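You operate a simulated robot arm through the tools that you are given. There is no shell and no other tool.

You run a simulated robot arm. Do the job below in one go: nothing can be reset, and whatever is moved stays where it is left.

JOB
One pump of saffron syrup in the purple tumbler, two of plum in the silver one.
Fine: full strokes; each stays under its pump. Set down upright: what you pick out.

Only the result counts: the job must be done as asked and must still hold three seconds after the hand-in. Knocking over, shifting, dropping, spilling or breaking anything else fails it.

ROBOT AND FRAMES
A 6-joint arm with a three-finger gripper, fixed in place. Base frame: the origin is on the floor under the middle of its stand, x ahead of it, y to its left, z up. Units: m, rad, N and s.
It reaches about 1.213 m from its shoulder. Its first joint turns from -2.897 to 2.897 rad. Payload 4.89 kg.
The tool frame sits at the grasp point between the pads (the TCP): z along the fingers, y along the line on which they close. The tips reach 0.03 m beyond it. The gripper opens to 0.164 m; its body begins 0.125 m behind the TCP.
Orientation is told as [roll, pitch, yaw] about the base's x, y, z axes, in that order, counted from this pose: with the fingers straight down and closing along the base's y, the tool's x points along the base's -x, its y along +y and its z along -z.

CONTROLS
- The arm moves only by the tool play_rows. Its argument "deltas" is a list of rows, each a list of 7 numbers: the shift along the tool's x, y, z in m, then the turn, a rotation vector about the tool's x, y, z in rad, then the gripper command, from -1 (fully open) to 1 (shut), values between in proportion. In form: [[x, y, z, ax, ay, az, gripper], ...]. A call has 1 to 20 rows; each row is the pose to reach, as a shift and turn from the pose commanded when the call began, along the tool's axes at that moment. Rows are played at 5 a second. More than 0.05 m and 0.15 rad between two rows, or a gripper value outside its range, and nothing of the call is played. A pose out of reach is approached as far as the arm can. The call stops where the force on the tool passes 40 N (or 10 N more than at its start, if that is more) or the arm is blocked; 0.2 s more then pass. Each finger travels about 0.108 m/s and halts on what it meets, pressing with about 33 N; the grip force reading is that of the motor and also rises with nothing between the fingers. The clock runs only during rows and for 0.2 s after the last one: add rows that repeat a pose to give the fingers time. The reply holds the time, the measured pose of the TCP, the force on the tool along the base axes, the opening and the grip force, in the units named above and with some noise, with the torque about the TCP (base axes, N m) and any sound that the robot's microphone picked up.
- Cameras (640 x 400 px; columns grow to the right, rows downward): "scene" is fixed at [0.2184, 0.4987, 1.5826]; the picture's right is [0.14, -0.99, 0.00], its down [-0.74, -0.11, -0.67] and it looks along [0.66, 0.10, -0.74] (base axes); focal length 342 px, centre (320, 200). "wrist" rides on the gripper at [0.076, -0.002, -0.152] in the tool frame; the picture's right is [0.02, 1.00, 0.00], its down [-0.88, 0.02, -0.47] and it looks along [-0.47, 0.01, 0.88] (tool axes); focal length 247 px, centre (320, 200). There is no depth. A picture from a camera that has moved, and an enlarged one, comes with that camera's place and axes in the base frame and with its lens.
- capture(camera): a new picture of that camera. The clock stands still meanwhile.
- move_column(by): moves the trunk up (or, below 0, down) by that many m; the arm rides with it, the base frame stays. It gives what a move gives, with no picture.
- close_up(camera, box): a new picture of the part [left, top, right, bottom] of that camera's present view, enlarged. The clock stands still meanwhile.
- sign_off(): hands the job in; it is judged then, once.

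Places have to be worked out from the pictures, the camera data and where the tool is seen. Open the gripper and draw the arm clear of the work before you hand the job in, unless the task says otherwise.

The tools are called after "Request:" as name(argument=value, ...) on one line, values as JSON. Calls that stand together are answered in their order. play_rows: Moves the arm, as the interface text tells. Its arguments: {"type":"object","properties":{"deltas":{"type":"array"}},"required":["deltas"]} The other tools are called the same way: move_column (by) moves the trunk up or down; capture (camera) takes a picture; close_up (camera, box) takes an enlarged picture of a part of a camera's view; sign_off () hands the job in.

At the start:

```text
t: 0.0
ee_pos: [0.4605, 0.4165, 1.357]
orientation: [-0.001, 0.001, 0.0]
wrist_force: [-1.0, 0.0, -0.2]
torque: [-0.01, 0.01, -0.01]
grip_width: 0.1639
grasp_force: 0.1
trunk travel left (down, up): [-0.2, 0.19]
```

scene: 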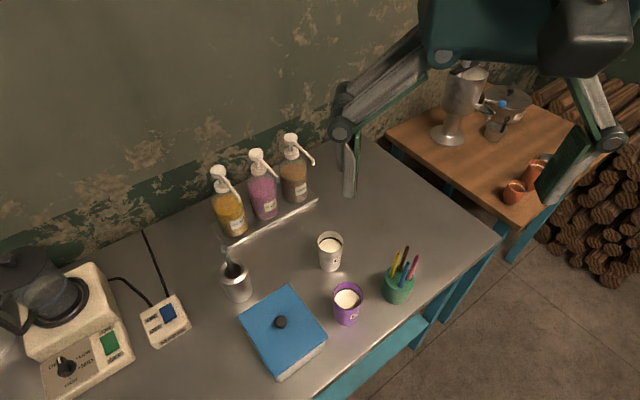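
wrist: 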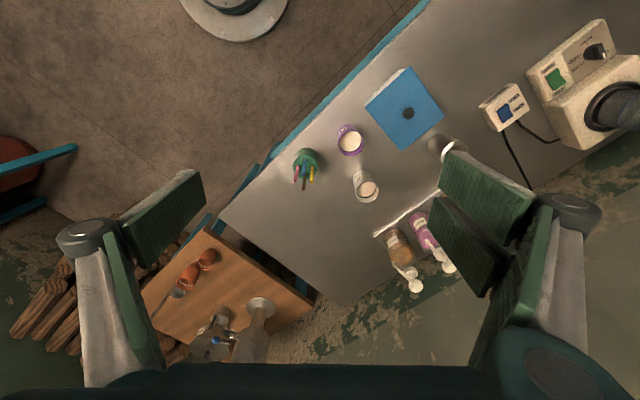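

I see three pump bottles (yellow, plum-pink, brown) against the wall, with a silver cup, a white cup, and a purple cup on the steel table. I'll look closely at labels and tumblers first.

Request:
close_up(camera="scene", box=[190, 120, 350, 250])

Request:
close_up(camera="scene", box=[200, 220, 440, 370])

Request:
close_up(camera="wrist", box=[280, 50, 520, 300])

Request:
close_up(camera="scene", box=[200, 240, 280, 310])

```text
3.08 times, centred on (270, 185) of scene
camera zoom: at [0.2184, 0.4987, 1.5826], right [0.14, -0.99, 0.0], down [-0.74, -0.11, -0.67], along [0.66, 0.1, -0.74], focal length 1051 px, centre (474, 246)
```

zoom: 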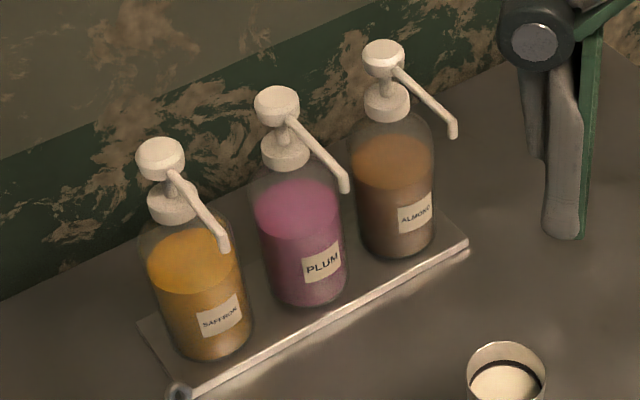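

```text
2.67 times, centred on (320, 295) of scene
camera zoom: at [0.2184, 0.4987, 1.5826], right [0.14, -0.99, 0.0], down [-0.74, -0.11, -0.67], along [0.66, 0.1, -0.74], focal length 911 px, centre (320, -53)
```

zoom: 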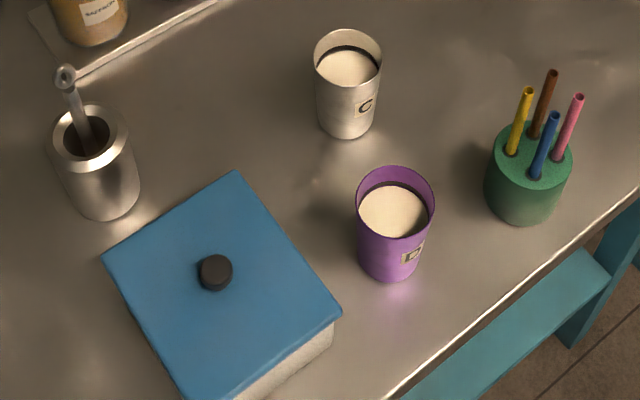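

```text
1.60 times, centred on (400, 175) of wrist
camera zoom: at [0.3844, 0.4141, 1.5089], right [-0.02, 1.0, 0.0], down [0.88, 0.02, 0.47], along [0.47, 0.01, -0.88], focal length 395 px, centre (192, 240)
```

zoom: 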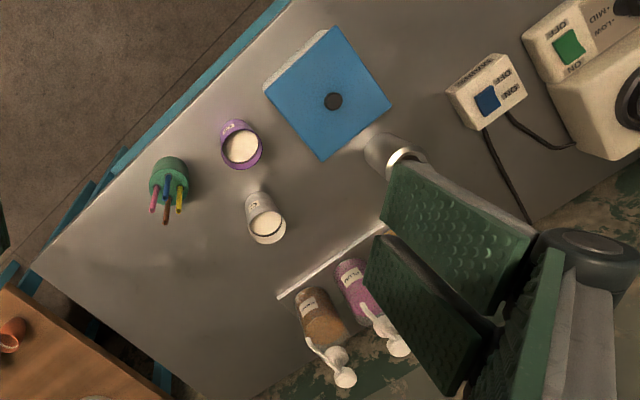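

```text
5.71 times, centred on (240, 275) of scene
camera zoom: at [0.2184, 0.4987, 1.5826], right [0.14, -0.99, 0.0], down [-0.74, -0.11, -0.67], along [0.66, 0.1, -0.74], focal length 1953 px, centre (777, -229)
```

zoom: 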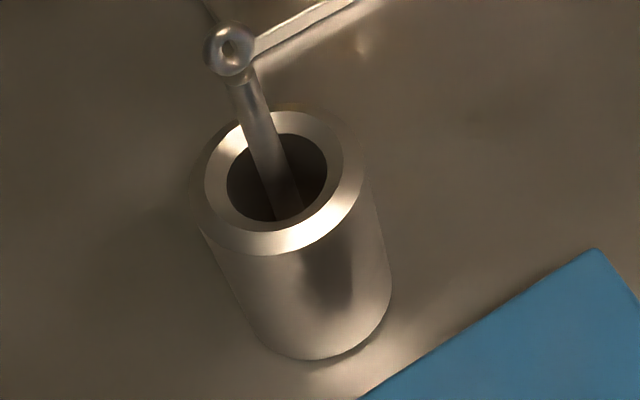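

The vessels "B" (purple) and "C" look like a matching tumbler pair, while the metal pot holds a tool. I'll zoom in further on each and on the side table to be sure.

Request:
close_up(camera="scene", box=[305, 220, 375, 335])

Request:
close_up(camera="scene", box=[420, 50, 600, 210])

Request:
close_up(camera="wrist", box=[320, 100, 480, 210])

Request:
close_up(camera="scene", box=[0, 230, 240, 400])

```text
3.48 times, centred on (340, 278) of scene
camera zoom: at [0.2184, 0.4987, 1.5826], right [0.14, -0.99, 0.0], down [-0.74, -0.11, -0.67], along [0.66, 0.1, -0.74], focal length 1188 px, centre (250, -70)
```

zoom: 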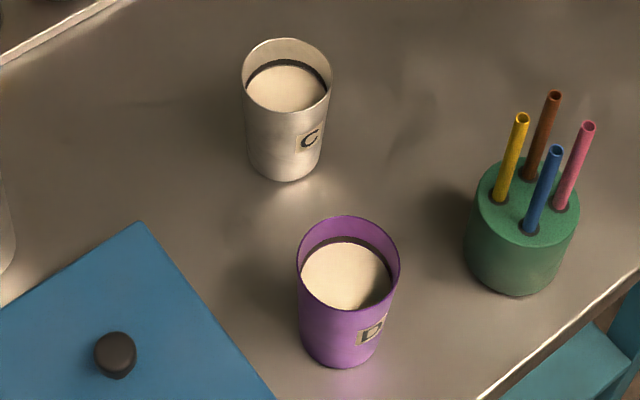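

```text
2.50 times, centred on (510, 130) of scene
camera zoom: at [0.2184, 0.4987, 1.5826], right [0.14, -0.99, 0.0], down [-0.74, -0.11, -0.67], along [0.66, 0.1, -0.74], focal length 854 px, centre (-155, 375)
```

zoom: 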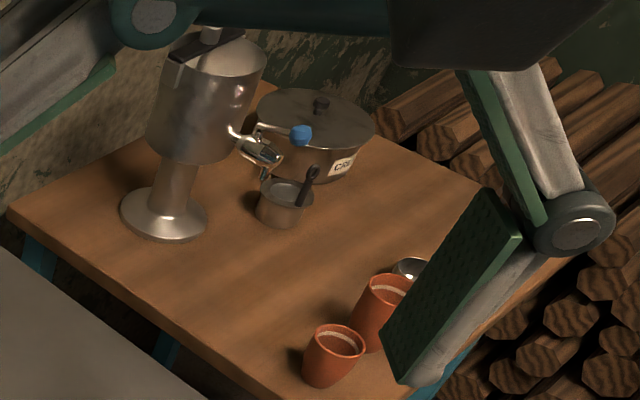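

```text
3.64 times, centred on (400, 155) of wrist
camera zoom: at [0.3844, 0.4141, 1.5089], right [-0.02, 1.0, 0.0], down [0.88, 0.02, 0.47], along [0.47, 0.01, -0.88], focal length 898 px, centre (29, 364)
```

zoom: 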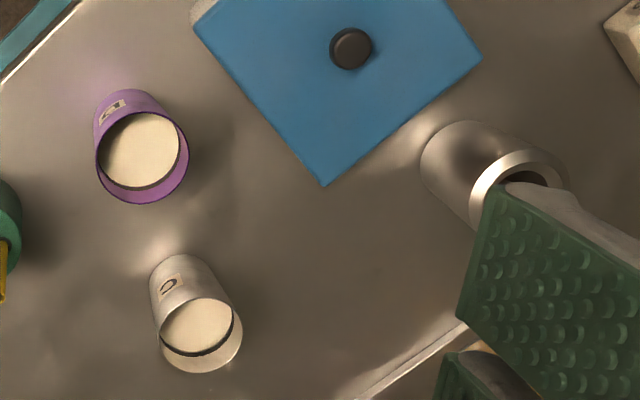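

```text
2.35 times, centred on (120, 315) of scene
camera zoom: at [0.2184, 0.4987, 1.5826], right [0.14, -0.99, 0.0], down [-0.74, -0.11, -0.67], along [0.66, 0.1, -0.74], focal length 804 px, centre (791, -71)
```

zoom: 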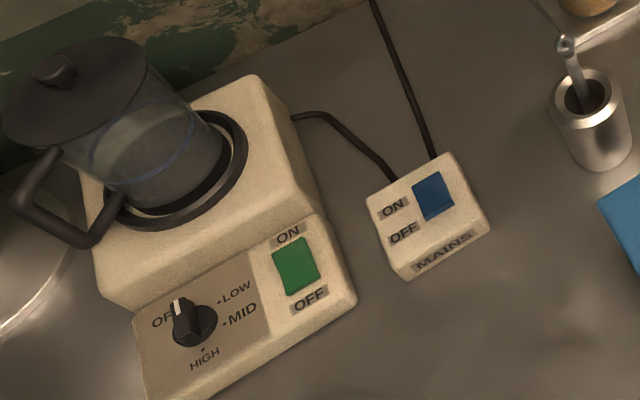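

Tumbler C is the silver one and D the purple one; from a rough triangulation the table is near z≈0.875, C about (0.651, 0.538), the bottle row runs along about (0.7,-0.7), and the spouts point toward the robot. I'll look at the gripper geometry up close and other details.

Request:
close_up(camera="scene", box=[320, 0, 640, 200])

Request:
close_up(camera="wrist", box=[40, 150, 640, 400])

Request:
close_up(camera="wrist", box=[360, 180, 480, 300])

```text
2.00 times, centred on (480, 100) of scene
camera zoom: at [0.2184, 0.4987, 1.5826], right [0.14, -0.99, 0.0], down [-0.74, -0.11, -0.67], along [0.66, 0.1, -0.74], focal length 683 px, centre (0, 400)
```

zoom: 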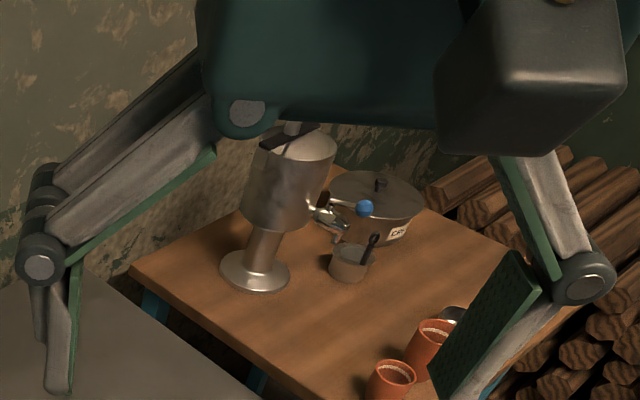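

```text
1.07 times, centred on (340, 275) of wrist (not enlarged: the box is as wide or as high as the picture)
camera zoom: at [0.3844, 0.4141, 1.5089], right [-0.02, 1.0, 0.0], down [0.88, 0.02, 0.47], along [0.47, 0.01, -0.88], focal length 263 px, centre (299, 120)
```

zoom: 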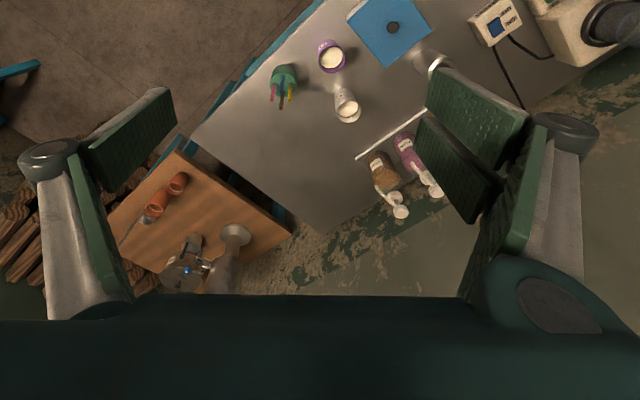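

```text
3.33 times, centred on (420, 240) of wrist
camera zoom: at [0.3844, 0.4141, 1.5089], right [-0.02, 1.0, 0.0], down [0.88, 0.02, 0.47], along [0.47, 0.01, -0.88], focal length 823 px, centre (-13, 67)
```

zoom: 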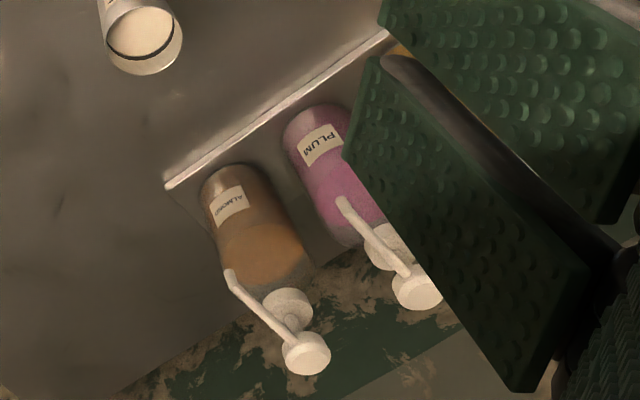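

The gripper has one finger on tool −y and a pair on +y; a spout-clearing grasp needs a tilted approach from the robot side. First I'll yaw the tool 45° at this safe height toward the bottle row.

Request:
play_rows(deltas=[[0, 0, 0, 0, 0, -0.131, -1], [0, 0, 0, 0, 0, -0.262, -1], [0, 0, 0, 0, 0, -0.393, -1], [0, 0, 0, 0, 0, -0.524, -1], [0, 0, 0, 0, 0, -0.655, -1], [0, 0, 0, 0, 0, -0.785, -1], [0, 0, 0, 0, 0, -0.785, -1]])

```text
t: 1.6
ee_pos: [0.4607, 0.4148, 1.3569]
orientation: [0.002, 0.0, 0.787]
wrist_force: [-0.6, -0.3, 0.3]
torque: [0.0, 0.02, 0.02]
grip_width: 0.164
grasp_force: 0.0
trunk travel left (down, up): [-0.2, 0.19]
```

Yaw is now 0.787 as intended. I'll take a wrist picture here (vertical view) before pitching.

Request:
capture(camera="wrist")

Request:
capture(camera="scene")

```text
taken
camera wrist: at [0.4086, 0.3602, 1.5088], right [-0.72, 0.69, 0.0], down [0.61, 0.64, 0.47], along [0.33, 0.34, -0.88], focal length 247 px, centre (320, 200)
```

wrist: 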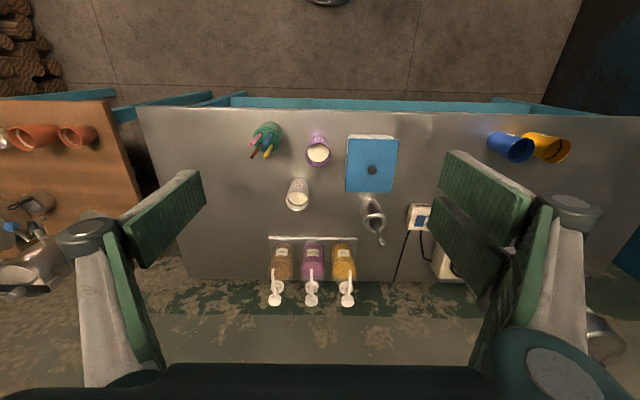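

```text
taken
```

scene: 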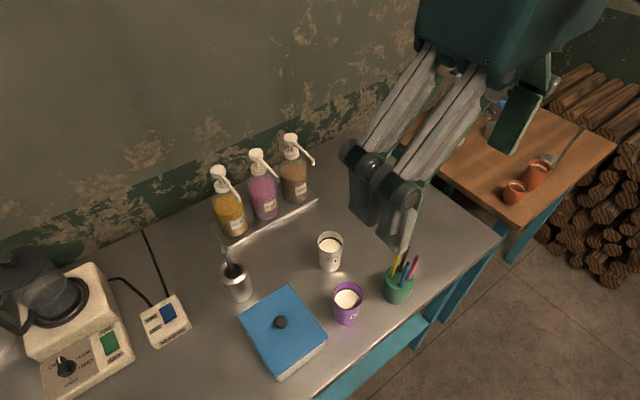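

Now the table is square to the wrist camera, with the bottles directly ahead. I'll enlarge the work area for accurate positions.

Request:
close_up(camera="wrist", box=[230, 110, 410, 222])

Request:
close_up(camera="wrist", box=[250, 190, 410, 310])

Request:
close_up(camera="wrist", box=[330, 180, 430, 260])

Request:
close_up(camera="wrist", box=[400, 110, 600, 230])

```text
3.56 times, centred on (320, 166) of wrist
camera zoom: at [0.4086, 0.3602, 1.5088], right [-0.72, 0.69, 0.0], down [0.61, 0.64, 0.47], along [0.33, 0.34, -0.88], focal length 878 px, centre (320, 321)
```

zoom: 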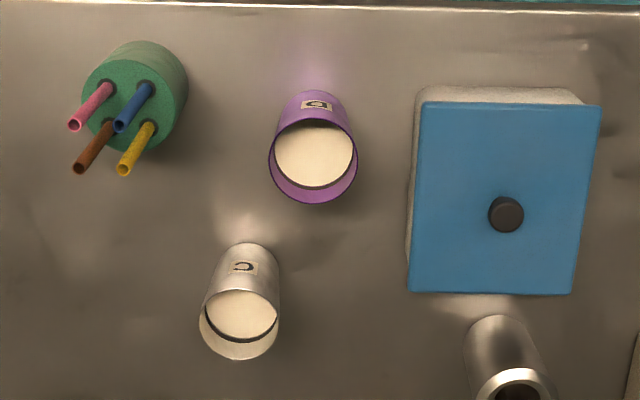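

```text
3.33 times, centred on (330, 250) of wrist
camera zoom: at [0.4086, 0.3602, 1.5088], right [-0.72, 0.69, 0.0], down [0.61, 0.64, 0.47], along [0.33, 0.34, -0.88], focal length 823 px, centre (287, 33)
```

zoom: 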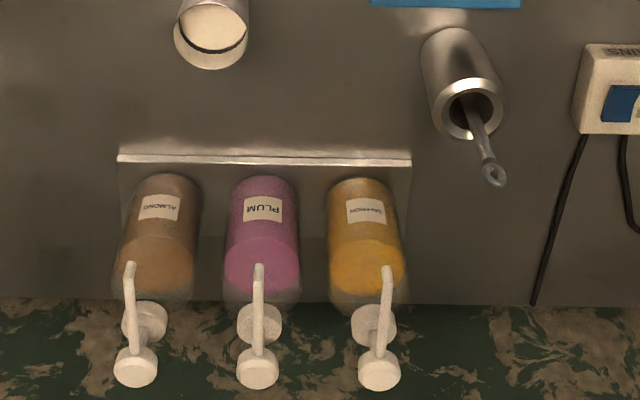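

```text
5.00 times, centred on (380, 220) of wrist
camera zoom: at [0.4086, 0.3602, 1.5088], right [-0.72, 0.69, 0.0], down [0.61, 0.64, 0.47], along [0.33, 0.34, -0.88], focal length 1235 px, centre (20, 100)
```

zoom: 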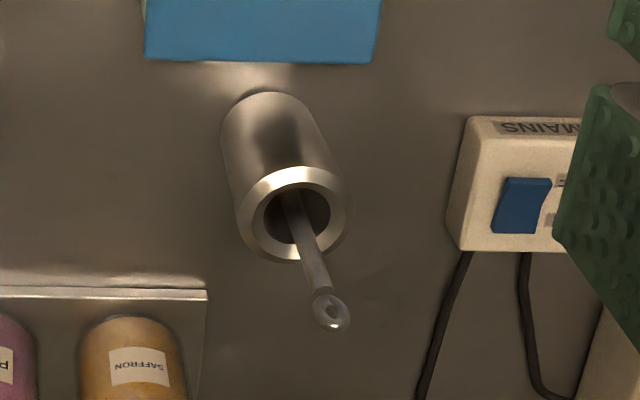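

```text
3.20 times, centred on (500, 170) of wrist
camera zoom: at [0.4086, 0.3602, 1.5088], right [-0.72, 0.69, 0.0], down [0.61, 0.64, 0.47], along [0.33, 0.34, -0.88], focal length 790 px, centre (-256, 296)
```

zoom: 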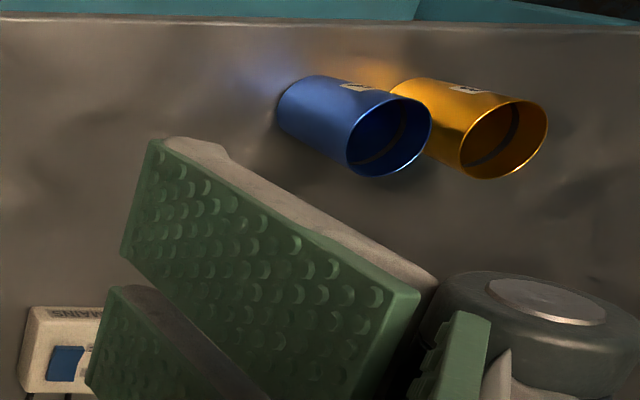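

From this view I get tumbler C near (0.66,0.54), D near (0.53,0.49), tray edge straight along the row. To pin heights down I'll descend 0.15 m with the same orientation and use the parallax.

Request:
play_rows(deltas=[[0, 0, 0.03, 0, 0, 0, -1], [0, 0, 0.07, 0, 0, 0, -1], [0, 0, 0.11, 0, 0, 0, -1], [0, 0, 0.15, 0, 0, 0, -1], [0, 0, 0.15, 0, 0, 0, -1]])

Request:
close_up(camera="wrist", box=[230, 110, 410, 222])

Request:
close_up(camera="wrist", box=[230, 240, 430, 365])

Request:
capture(camera="wrist")

```text
t: 2.8
ee_pos: [0.4619, 0.4164, 1.2067]
orientation: [0.0, 0.001, 0.785]
wrist_force: [0.5, 0.8, 0.7]
torque: [-0.04, 0.05, 0.0]
grip_width: 0.1642
grasp_force: 0.1
trunk travel left (down, up): [-0.2, 0.19]
```

```text
3.56 times, centred on (320, 166) of wrist
camera zoom: at [0.4086, 0.3615, 1.3594], right [-0.72, 0.69, 0.0], down [0.61, 0.64, 0.47], along [0.33, 0.34, -0.88], focal length 878 px, centre (320, 321)
```

zoom: 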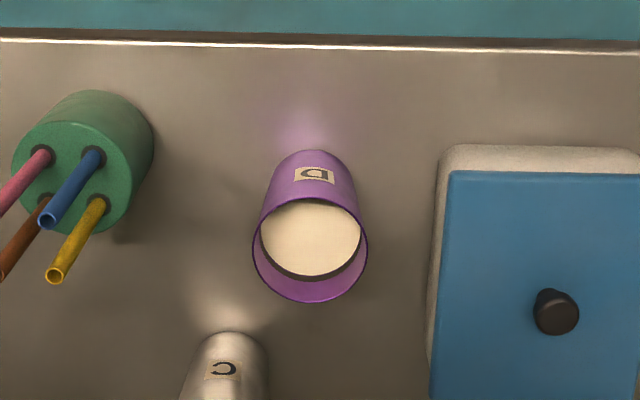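

```text
3.20 times, centred on (330, 302) of wrist
camera zoom: at [0.4086, 0.3615, 1.3594], right [-0.72, 0.69, 0.0], down [0.61, 0.64, 0.47], along [0.33, 0.34, -0.88], focal length 790 px, centre (288, -128)
```

zoom: 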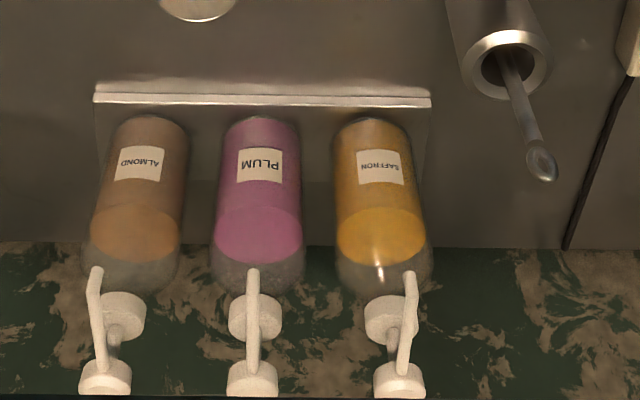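

```text
taken
camera wrist: at [0.4086, 0.3615, 1.3594], right [-0.72, 0.69, 0.0], down [0.61, 0.64, 0.47], along [0.33, 0.34, -0.88], focal length 247 px, centre (320, 200)
```

wrist: 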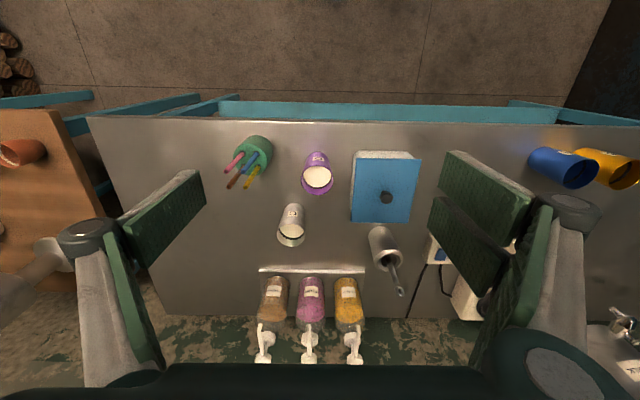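

Parallax gives: rim height ≈0.95, table ≈0.86, plum spout tip ≈(0.730, 0.666, 1.05), saffron spout tip ≈(0.661, 0.731, 1.05), tray edge about 0.04 m behind the tips. I'll half-close the fingers here in free air to learn how wide the gripper is at tumbler width.

Request:
play_rows(deltas=[[0, 0, 0, 0, 0, 0, 0.2], [0, 0, 0, 0, 0, 0, 0.2], [0, 0, 0, 0, 0, 0, 0.2], [0, 0, 0, 0, 0, 0, 0.2], [0, 0, 0, 0, 0, 0, 0.2]])

Request:
capture(camera="wrist")

Request:
close_up(camera="scene", box=[320, 0, 640, 300])

```text
t: 4.0
ee_pos: [0.4625, 0.4162, 1.2058]
orientation: [-0.001, 0.0, 0.785]
wrist_force: [-0.4, -0.8, -0.6]
torque: [0.02, -0.03, 0.0]
grip_width: 0.0656
grasp_force: 0.1
trunk travel left (down, up): [-0.2, 0.19]
```

```text
taken
camera wrist: at [0.4084, 0.3614, 1.3599], right [-0.72, 0.69, 0.0], down [0.61, 0.64, 0.47], along [0.33, 0.34, -0.88], focal length 247 px, centre (320, 200)
```

wrist: 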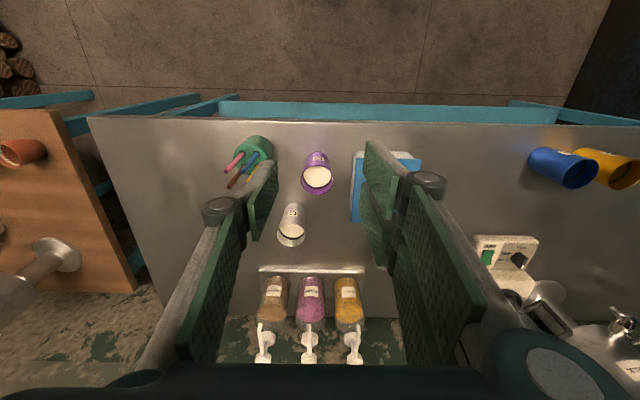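

```text
1.33 times, centred on (480, 150) of scene
camera zoom: at [0.2184, 0.4987, 1.5826], right [0.14, -0.99, 0.0], down [-0.74, -0.11, -0.67], along [0.66, 0.1, -0.74], focal length 456 px, centre (107, 267)
```

zoom: 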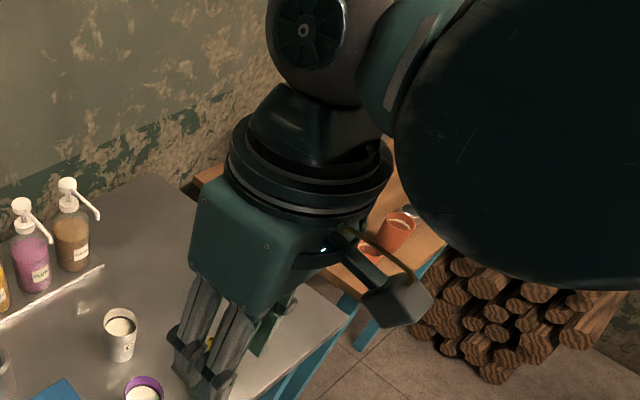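

With 0.066 m opening the knuckles reach about ±0.07 m about 0.025 m behind the TCP, so a tilted approach (40° from vertical) fits between the obstacles. I'll pitch the tool −0.70 rad here in free air.

Request:
play_rows(deltas=[[0, 0, 0, 0, -0.12, 0, -0.1], [0, 0, 0, 0, -0.24, 0, -0.1], [0, 0, 0, 0, -0.36, 0, -0.1], [0, 0, 0, 0, -0.48, 0, -0.1], [0, 0, 0, 0, -0.6, 0, -0.1], [0, 0, 0, 0, -0.698, 0, -0.1], [0, 0, 0, 0, -0.698, 0, -0.1]])

Request:
capture(camera="wrist")

Request:
capture(camera="scene")

```text
t: 5.6
ee_pos: [0.46, 0.416, 1.2063]
orientation: [-0.001, -0.698, 0.786]
wrist_force: [-0.8, -1.3, -0.5]
torque: [0.02, -0.02, -0.01]
grip_width: 0.09
grasp_force: 0.1
trunk travel left (down, up): [-0.2, 0.19]
```

```text
taken
camera wrist: at [0.3511, 0.3041, 1.2741], right [-0.72, 0.7, -0.01], down [0.25, 0.27, 0.93], along [0.65, 0.66, -0.37], focal length 247 px, centre (320, 200)
```

wrist: 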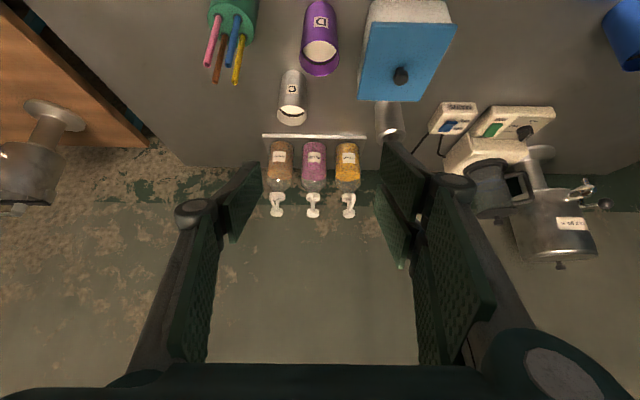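

```text
taken
```

scene: 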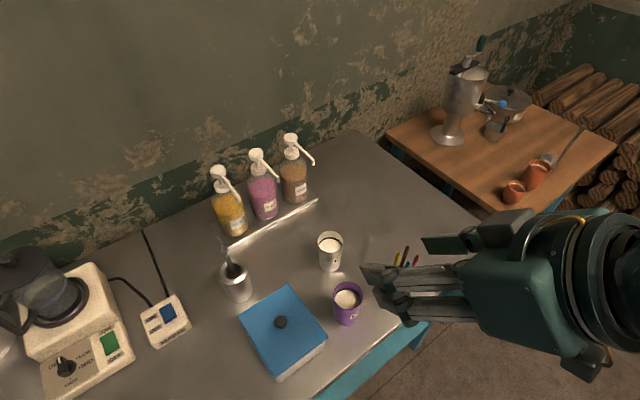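

Pitch is good, and this camera pose sees all items side-on (upside down). I'll enlarge both the tumblers and the spouts for a better triangulation.

Request:
close_up(camera="wrist", box=[250, 60, 410, 160])

Request:
close_up(camera="wrist", box=[250, 125, 370, 225])

Request:
close_up(camera="wrist", box=[250, 0, 350, 90])

```text
4.00 times, centred on (330, 110) of wrist
camera zoom: at [0.3511, 0.3041, 1.2741], right [-0.72, 0.7, -0.01], down [0.25, 0.27, 0.93], along [0.65, 0.66, -0.37], focal length 988 px, centre (280, 560)
```

zoom: 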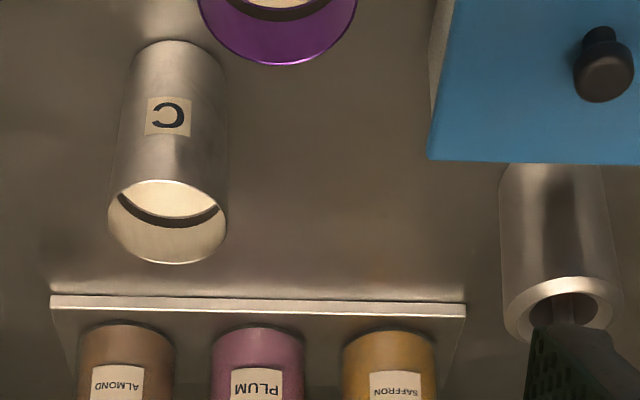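

```text
4.00 times, centred on (310, 175) of wrist
camera zoom: at [0.3511, 0.3041, 1.2741], right [-0.72, 0.7, -0.01], down [0.25, 0.27, 0.93], along [0.65, 0.66, -0.37], focal length 988 px, centre (360, 300)
```

zoom: 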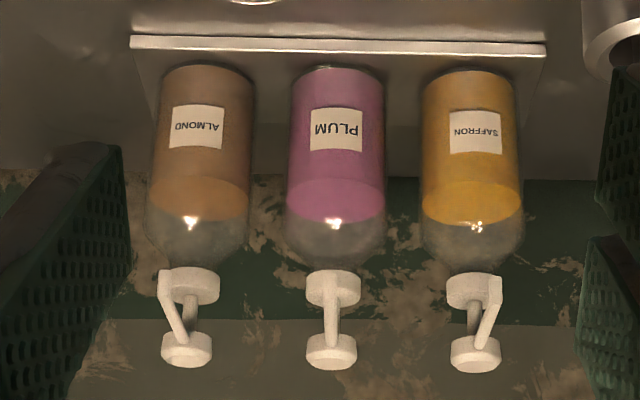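

```text
4.44 times, centred on (300, 45) of wrist
camera zoom: at [0.3511, 0.3041, 1.2741], right [-0.72, 0.7, -0.01], down [0.25, 0.27, 0.93], along [0.65, 0.66, -0.37], focal length 1098 px, centre (409, 889)
```

zoom: 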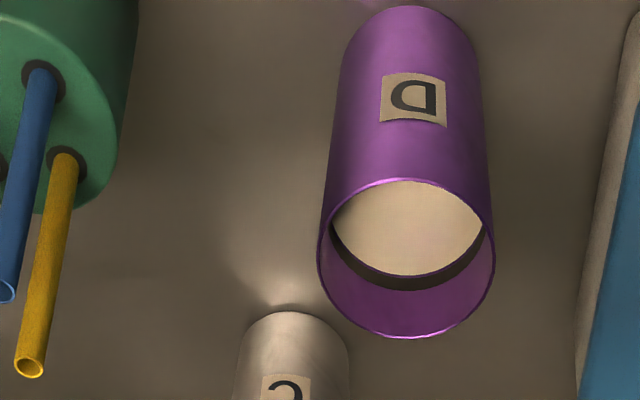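

Three views agree: rim z≈0.940, table ≈0.852, purple (0.538, 0.4895), silver (0.662, 0.542), spout tips plum (0.730, 0.667, 1.048) and saffron (0.661, 0.733, 1.048). I'll go to a pre-grasp pose 0.10 m behind the purple tumbler along the tool axis with an 0.08 m opening.

Request:
play_rows(deltas=[[0.02, -0.0006, 0.0377, 0, 0, 0, 0.024], [0.041, -0.0012, 0.0753, 0, 0, 0, 0.024], [0.0614, -0.0019, 0.113, 0, 0, 0, 0.024], [0.0818, -0.0025, 0.1506, 0, 0, 0, 0.024], [0.1023, -0.0031, 0.1883, 0, 0, 0, 0.024], [0.1023, -0.0031, 0.1883, 0, 0, 0, 0.024]])

Request:
capture(camera="wrist")

Request:
capture(camera="scene")

```text
t: 7.0
ee_pos: [0.4915, 0.444, 0.9981]
orientation: [0.001, -0.699, 0.785]
wrist_force: [-0.3, 0.5, -0.4]
torque: [-0.06, 0.05, 0.02]
grip_width: 0.0801
grasp_force: 0.1
trunk travel left (down, up): [-0.2, 0.19]
```

```text
taken
camera wrist: at [0.3828, 0.3331, 1.0653], right [-0.72, 0.7, -0.01], down [0.25, 0.28, 0.93], along [0.65, 0.66, -0.37], focal length 247 px, centre (320, 200)
```

wrist: 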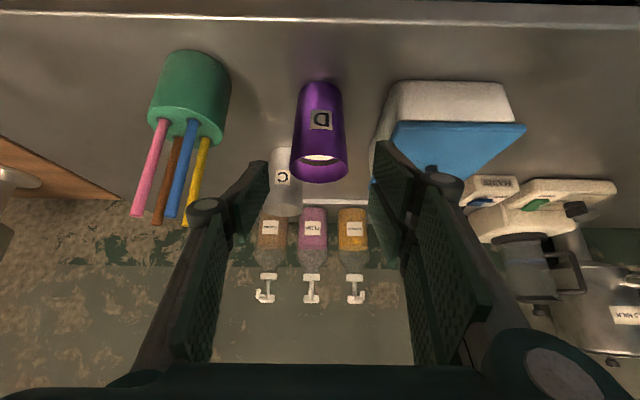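

```text
taken
```

scene: 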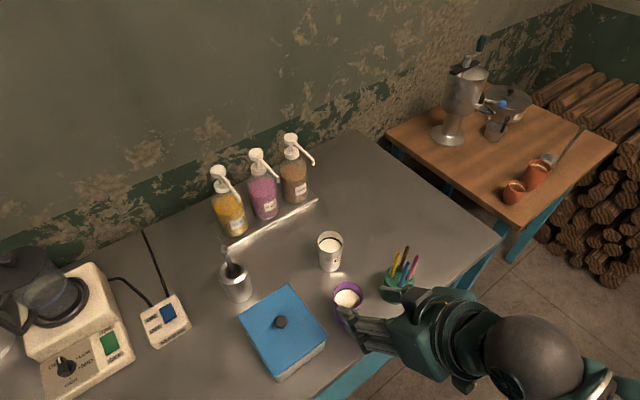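

The tumbler sits centered between the fingers and my estimates agree. I advance 0.10 m along the tool axis slowly, keeping the opening.

Request:
play_rows(deltas=[[0, 0, 0.015, 0, 0, 0, 0.024], [0, 0, 0.03, 0, 0, 0, 0.024], [0, 0, 0.045, 0, 0, 0, 0.024], [0, 0, 0.06, 0, 0, 0, 0.024], [0, 0, 0.075, 0, 0, 0, 0.024], [0, 0, 0.09, 0, 0, 0, 0.024], [0, 0, 0.1, 0, 0, 0, 0.024], [0, 0, 0.1, 0, 0, 0, 0.024]])

Request:
capture(camera="wrist")

Request:
close_up(camera="scene", box=[260, 220, 460, 370])

```text
t: 8.8
ee_pos: [0.539, 0.4895, 0.9198]
orientation: [0.0, -0.698, 0.785]
wrist_force: [0.7, 0.0, 0.3]
torque: [0.0, -0.01, -0.02]
grip_width: 0.08
grasp_force: 0.0
trunk travel left (down, up): [-0.2, 0.19]
```

```text
taken
camera wrist: at [0.4294, 0.3767, 0.9872], right [-0.72, 0.7, -0.01], down [0.25, 0.28, 0.93], along [0.65, 0.66, -0.37], focal length 247 px, centre (320, 200)
```

wrist: 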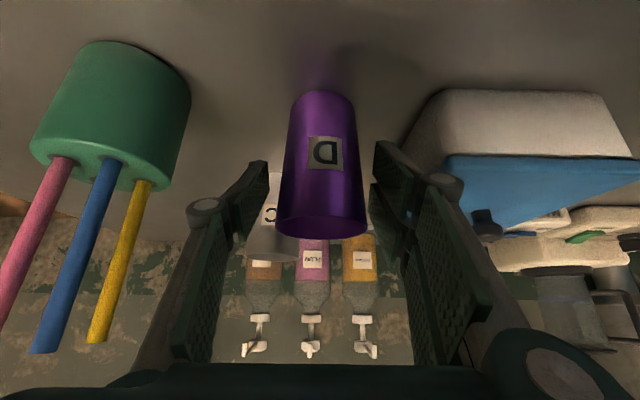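

```text
2.67 times, centred on (360, 295) of scene
camera zoom: at [0.2184, 0.4987, 1.5826], right [0.14, -0.99, 0.0], down [-0.74, -0.11, -0.67], along [0.66, 0.1, -0.74], focal length 911 px, centre (213, -53)
```

zoom: 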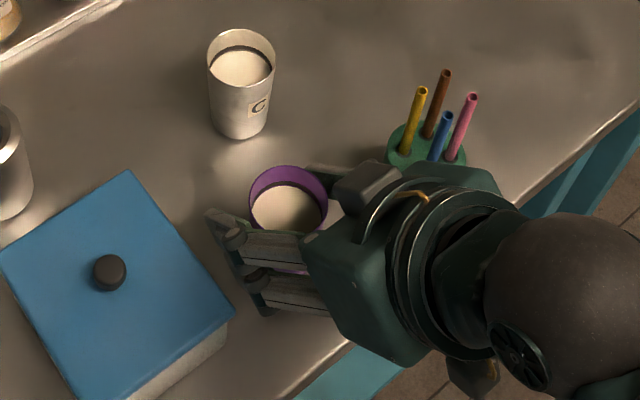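

The tumbler is centered between the pads with the TCP just below the rim. I close the fingers and hold.

Request:
play_rows(deltas=[[0, 0, 0, 0, 0, 0, 0.2], [0, 0, 0, 0, 0, 0, 0.3], [0, 0, 0, 0, 0, 0, 0.5], [0, 0, 0, 0, 0, 0, 1], [0, 0, 0, 0, 0, 0, 1], [0, 0, 0, 0, 0, 0, 1]])

Request:
capture(camera="wrist")

Request:
close_up(camera="scene", box=[260, 220, 460, 370])

```text
t: 10.2
ee_pos: [0.5389, 0.4884, 0.9195]
orientation: [-0.001, -0.698, 0.786]
wrist_force: [0.4, 0.3, 1.6]
torque: [0.0, -0.04, 0.02]
grip_width: 0.0561
grasp_force: 33.6
trunk travel left (down, up): [-0.2, 0.19]
```

```text
taken
camera wrist: at [0.4293, 0.3766, 0.9873], right [-0.72, 0.7, -0.01], down [0.25, 0.28, 0.93], along [0.65, 0.66, -0.37], focal length 247 px, centre (320, 200)
```

wrist: 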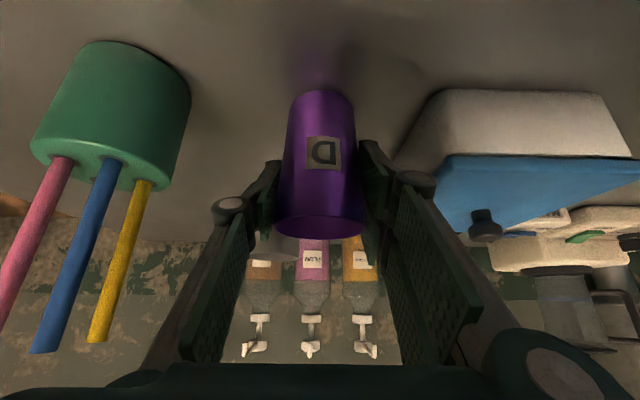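

```text
2.67 times, centred on (360, 295) of scene
camera zoom: at [0.2184, 0.4987, 1.5826], right [0.14, -0.99, 0.0], down [-0.74, -0.11, -0.67], along [0.66, 0.1, -0.74], focal length 911 px, centre (213, -53)
```

zoom: 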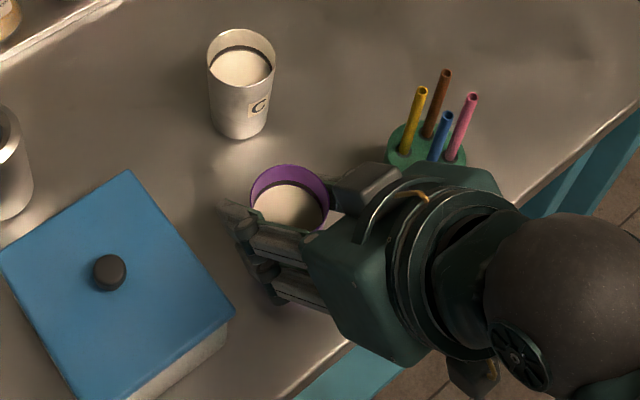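

Grip holds at 0.056 m with 33 N. I lift straight up slowly by 0.08 m.

Request:
play_rows(deltas=[[-0.0019, 0, -0.0023, 0, 0, 0, 1], [-0.0051, 0, -0.0061, 0, 0, 0, 1], [-0.0096, 0, -0.0115, 0, 0, 0, 1], [-0.0148, 0, -0.0176, 0, 0, 0, 1], [-0.02, 0, -0.0238, 0, 0, 0, 1], [-0.0251, 0, -0.0299, 0, 0, 0, 1], [-0.0302, 0, -0.036, 0, 0, 0, 1], [-0.0354, 0, -0.0421, 0, 0, 0, 1], [-0.0405, 0, -0.0482, 0, 0, 0, 1], [-0.045, 0, -0.0536, 0, 0, 0, 1], [-0.0488, 0, -0.0582, 0, 0, 0, 1], [-0.0508, 0, -0.0605, 0, 0, 0, 1], [-0.0514, 0, -0.0613, 0, 0, 0, 1], [-0.0514, 0, -0.0613, 0, 0, 0, 1]])

Request:
capture(camera="wrist")

Request:
capture(camera="scene")

```text
t: 13.2
ee_pos: [0.5387, 0.489, 1.0]
orientation: [0.0, -0.697, 0.786]
wrist_force: [-0.1, 0.4, -1.7]
torque: [-0.04, -0.03, 0.0]
grip_width: 0.0561
grasp_force: 33.6
trunk travel left (down, up): [-0.2, 0.19]
```

```text
taken
camera wrist: at [0.4287, 0.378, 1.0672], right [-0.72, 0.7, -0.01], down [0.25, 0.28, 0.93], along [0.65, 0.66, -0.37], focal length 247 px, centre (320, 200)
```

wrist: 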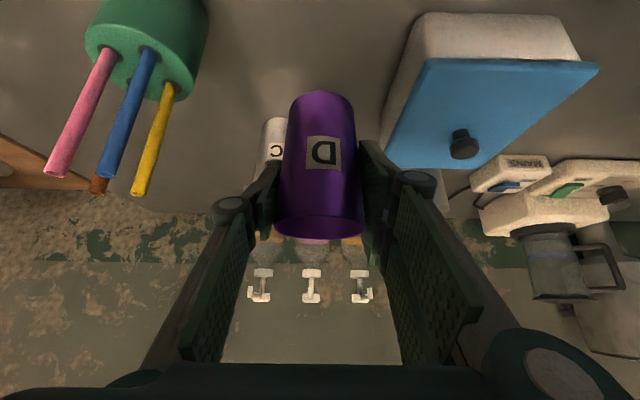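

```text
taken
```

scene: 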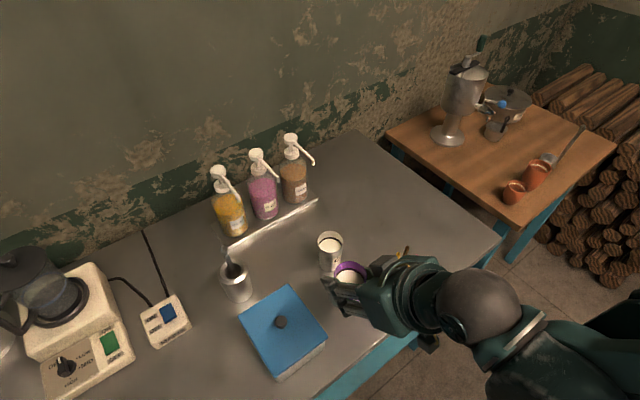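

The tumbler lifted cleanly and stays upright. Now I carry it slowly at z=1.0 to a point 0.12 m short of the saffron spout, turning the heading to 65° so the gripper passes clear of the pot.

Request:
play_rows(deltas=[[-0.0022, 0.0009, 0.0019, -0.0045, 0, -0.0053, 1], [-0.0079, 0.0031, 0.0066, -0.0157, 0, -0.0187, 1], [-0.0157, 0.0061, 0.0132, -0.0314, 0, -0.0374, 1], [-0.0247, 0.0096, 0.0207, -0.0494, 0, -0.0588, 1], [-0.0337, 0.0131, 0.0283, -0.0673, 0, -0.0802, 1], [-0.0432, 0.0168, 0.0363, -0.0864, 0, -0.1029, 1], [-0.0528, 0.0205, 0.0443, -0.1055, 0, -0.1256, 1], [-0.0623, 0.0243, 0.0523, -0.1245, 0, -0.1484, 1], [-0.0719, 0.028, 0.0603, -0.1436, 0, -0.1711, 1], [-0.0809, 0.0315, 0.0678, -0.1616, 0, -0.1925, 1], [-0.0898, 0.035, 0.0754, -0.1795, 0, -0.2138, 1], [-0.0977, 0.038, 0.082, -0.1952, 0, -0.2326, 1], [-0.1044, 0.0406, 0.0876, -0.2087, 0, -0.2486, 1], [-0.1095, 0.0426, 0.0918, -0.2188, 0, -0.2606, 1], [-0.1123, 0.0437, 0.0942, -0.2244, 0, -0.2673, 1], [-0.1123, 0.0437, 0.0942, -0.2244, 0, -0.2673, 1]])

Request:
capture(camera="wrist")

Request:
capture(camera="scene")

```text
t: 16.6
ee_pos: [0.6128, 0.624, 0.999]
orientation: [0.0, -0.697, 1.134]
wrist_force: [0.1, -0.9, -3.2]
torque: [-0.03, 0.0, 0.01]
grip_width: 0.0561
grasp_force: 32.9
trunk travel left (down, up): [-0.2, 0.19]
```

```text
taken
camera wrist: at [0.5479, 0.4817, 1.0679], right [-0.91, 0.41, -0.01], down [0.14, 0.34, 0.93], along [0.38, 0.85, -0.37], focal length 247 px, centre (320, 200)
```

wrist: 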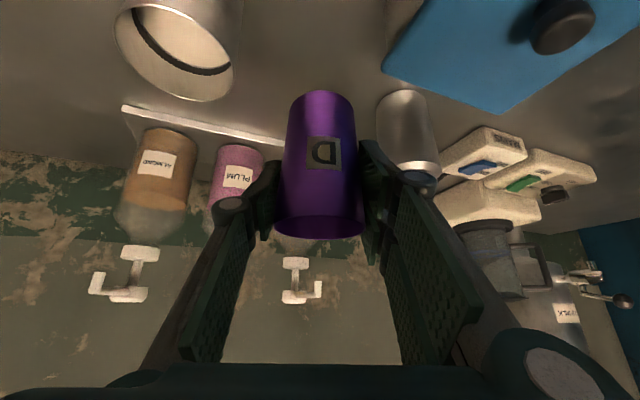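

```text
taken
```

scene: 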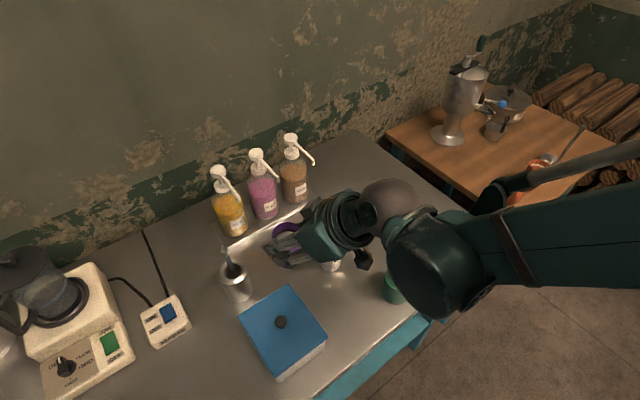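

The saffron spout is straight ahead and the numbers agree (x≈0.661). I lower 0.035 m, then advance 0.12 m along the heading under the spout.

Request:
play_rows(deltas=[[0.004, 0, 0.005, 0, 0, 0, 1], [0.0105, 0, 0.0125, 0, 0, 0, 1], [0.0175, 0, 0.021, 0, 0, 0, 1], [0.0225, 0, 0.0268, 0, 0, 0, 1], [0.0195, 0, 0.0293, 0, 0, 0, 1], [0.0133, 0, 0.0345, 0, 0, 0, 1], [0.0051, 0, 0.0414, 0, 0, 0, 1], [-0.0036, 0, 0.0487, 0, 0, 0, 1], [-0.0123, 0, 0.056, 0, 0, 0, 1], [-0.021, 0, 0.0633, 0, 0, 0, 1], [-0.0297, 0, 0.0706, 0, 0, 0, 1], [-0.0384, 0, 0.0779, 0, 0, 0, 1], [-0.0471, 0, 0.0852, 0, 0, 0, 1], [-0.0558, 0, 0.0925, 0, 0, 0, 1], [-0.0625, 0, 0.0983, 0, 0, 0, 1], [-0.0675, 0, 0.1023, 0, 0, 0, 1], [-0.0694, 0, 0.104, 0, 0, 0, 1], [-0.0694, 0, 0.104, 0, 0, 0, 1]])

Request:
capture(camera="wrist")

Request:
capture(camera="scene")

Request:
close_up(camera="scene", box=[180, 150, 340, 310])

```text
t: 20.4
ee_pos: [0.662, 0.732, 0.9653]
orientation: [0.001, -0.7, 1.133]
wrist_force: [0.3, -0.1, -1.7]
torque: [0.0, -0.02, -0.02]
grip_width: 0.0562
grasp_force: 32.9
trunk travel left (down, up): [-0.2, 0.19]
```

```text
taken
camera wrist: at [0.5972, 0.5897, 1.0328], right [-0.91, 0.41, -0.01], down [0.14, 0.34, 0.93], along [0.38, 0.85, -0.37], focal length 247 px, centre (320, 200)
```

wrist: 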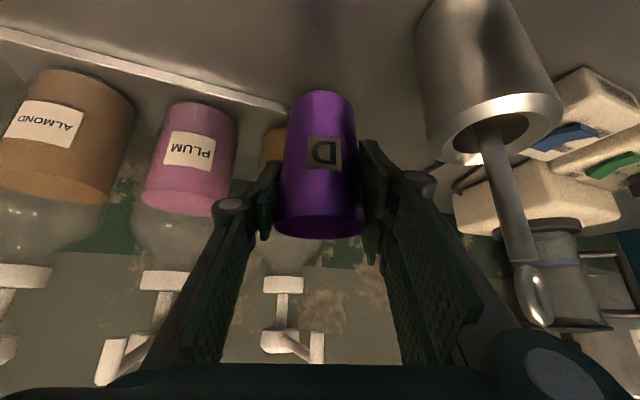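

```text
taken
```

scene: 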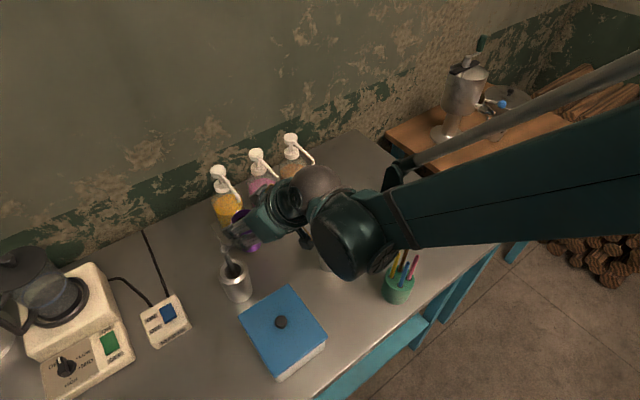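

```text
2.50 times, centred on (260, 230) of scene
camera zoom: at [0.2184, 0.4987, 1.5826], right [0.14, -0.99, 0.0], down [-0.74, -0.11, -0.67], along [0.66, 0.1, -0.74], focal length 854 px, centre (470, 125)
```

zoom: 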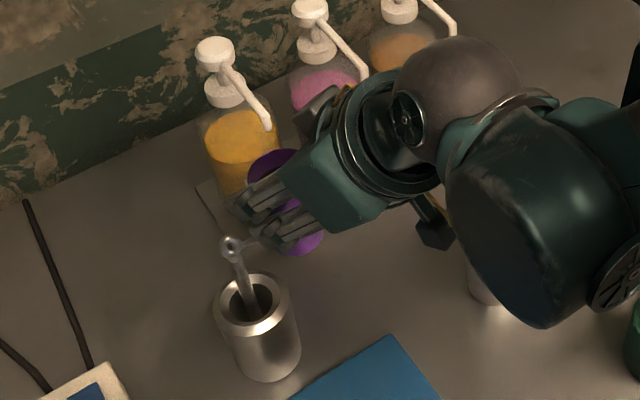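

The spout tip sits over the tumbler (lateral offset about 2 mm by the wrist view). I lower the last 0.044 m straight down in small steps to the same TCP height as at the grasp.

Request:
play_rows(deltas=[[0.0026, 0, 0.0031, 0, 0, 0, 1], [0.0064, 0, 0.0077, 0, 0, 0, 1], [0.0109, 0, 0.013, 0, 0, 0, 1], [0.0154, 0, 0.0184, 0, 0, 0, 1], [0.0199, 0, 0.0237, 0, 0, 0, 1], [0.0231, 0, 0.0276, 0, 0, 0, 1], [0.0257, 0, 0.0306, 0, 0, 0, 1], [0.027, 0, 0.0322, 0, 0, 0, 1], [0.0277, 0, 0.033, 0, 0, 0, 1], [0.0283, 0, 0.0337, 0, 0, 0, 1], [0.0283, 0, 0.0337, 0, 0, 0, 1]])

Request:
capture(camera="wrist")

Request:
close_up(camera="scene", box=[180, 150, 340, 310])

```text
t: 22.8
ee_pos: [0.6623, 0.7318, 0.9207]
orientation: [0.0, -0.696, 1.134]
wrist_force: [-0.7, -0.2, -1.6]
torque: [0.01, 0.02, 0.0]
grip_width: 0.0561
grasp_force: 32.6
trunk travel left (down, up): [-0.2, 0.19]
```

```text
taken
camera wrist: at [0.5974, 0.5896, 0.9889], right [-0.91, 0.41, -0.01], down [0.14, 0.34, 0.93], along [0.38, 0.85, -0.37], focal length 247 px, centre (320, 200)
```

wrist: 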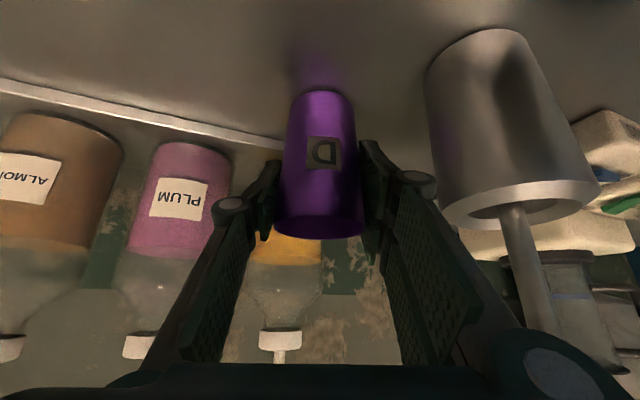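

```text
2.50 times, centred on (260, 230) of scene
camera zoom: at [0.2184, 0.4987, 1.5826], right [0.14, -0.99, 0.0], down [-0.74, -0.11, -0.67], along [0.66, 0.1, -0.74], focal length 854 px, centre (470, 125)
```

zoom: 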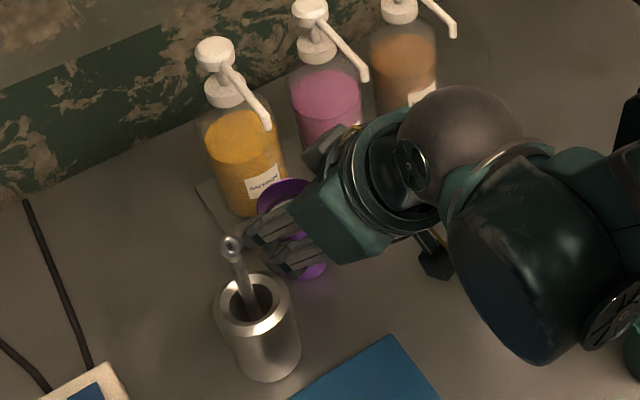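

Still carrying weight (−1.6 N), so the base is about a millimetre above the table. I lower 2 mm more in half-millimetre steps.

Request:
play_rows(deltas=[[0.0003, 0, 0.0004, 0, 0, 0, 1], [0.0006, 0, 0.0008, 0, 0, 0, 1], [0.001, 0, 0.0011, 0, 0, 0, 1], [0.001, 0, 0.0011, 0, 0, 0, 1]])

```text
t: 23.8
ee_pos: [0.663, 0.7318, 0.9199]
orientation: [-0.001, -0.699, 1.135]
wrist_force: [1.9, 2.0, 5.4]
torque: [0.06, -0.31, 0.07]
grip_width: 0.0561
grasp_force: 33.0
trunk travel left (down, up): [-0.2, 0.19]
```

Contact with the table is felt (+5.4 N). I open the fingers just enough (to 0.071 m), easing 3 mm to the right to stay clear of the pot.

Request:
play_rows(deltas=[[0, 0, 0, 0, 0, 0, 0.26], [0, 0, 0, 0, 0, 0, 0.2], [0, -0.001, 0, 0, 0, 0, 0.16], [0, -0.003, 0, 0, 0, 0, 0.13], [0, -0.003, 0, 0, 0, 0, 0.13]])

Request:
capture(camera="wrist")

Request:
close_up(camera="scene", box=[180, 150, 340, 310])

```text
t: 25.0
ee_pos: [0.6655, 0.7306, 0.9174]
orientation: [0.0, -0.698, 1.136]
wrist_force: [0.3, -0.8, -1.0]
torque: [0.0, -0.01, 0.0]
grip_width: 0.0715
grasp_force: 0.0
trunk travel left (down, up): [-0.2, 0.19]
```

```text
taken
camera wrist: at [0.6001, 0.5882, 0.9868], right [-0.91, 0.41, -0.01], down [0.14, 0.34, 0.93], along [0.38, 0.85, -0.37], focal length 247 px, centre (320, 200)
```

wrist: 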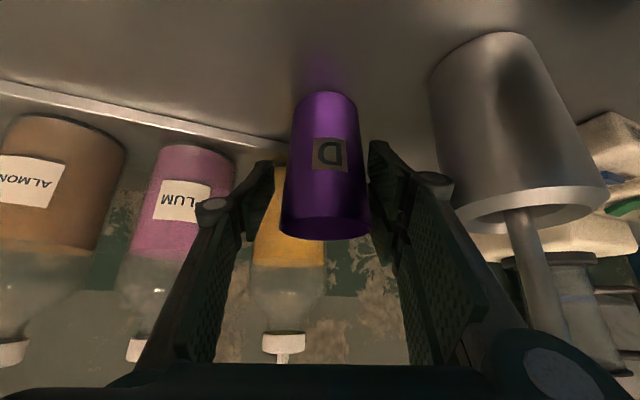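

```text
2.50 times, centred on (260, 230) of scene
camera zoom: at [0.2184, 0.4987, 1.5826], right [0.14, -0.99, 0.0], down [-0.74, -0.11, -0.67], along [0.66, 0.1, -0.74], focal length 854 px, centre (470, 125)
```

zoom: 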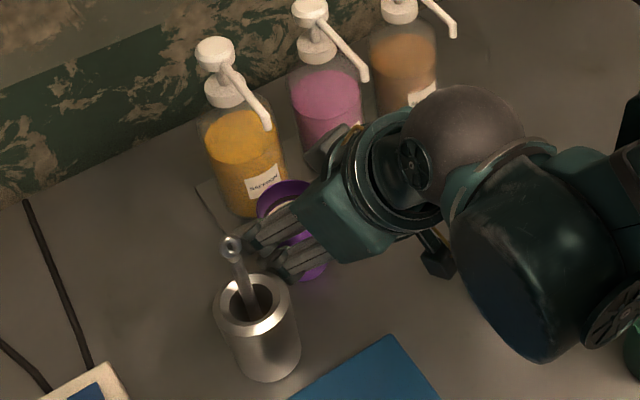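

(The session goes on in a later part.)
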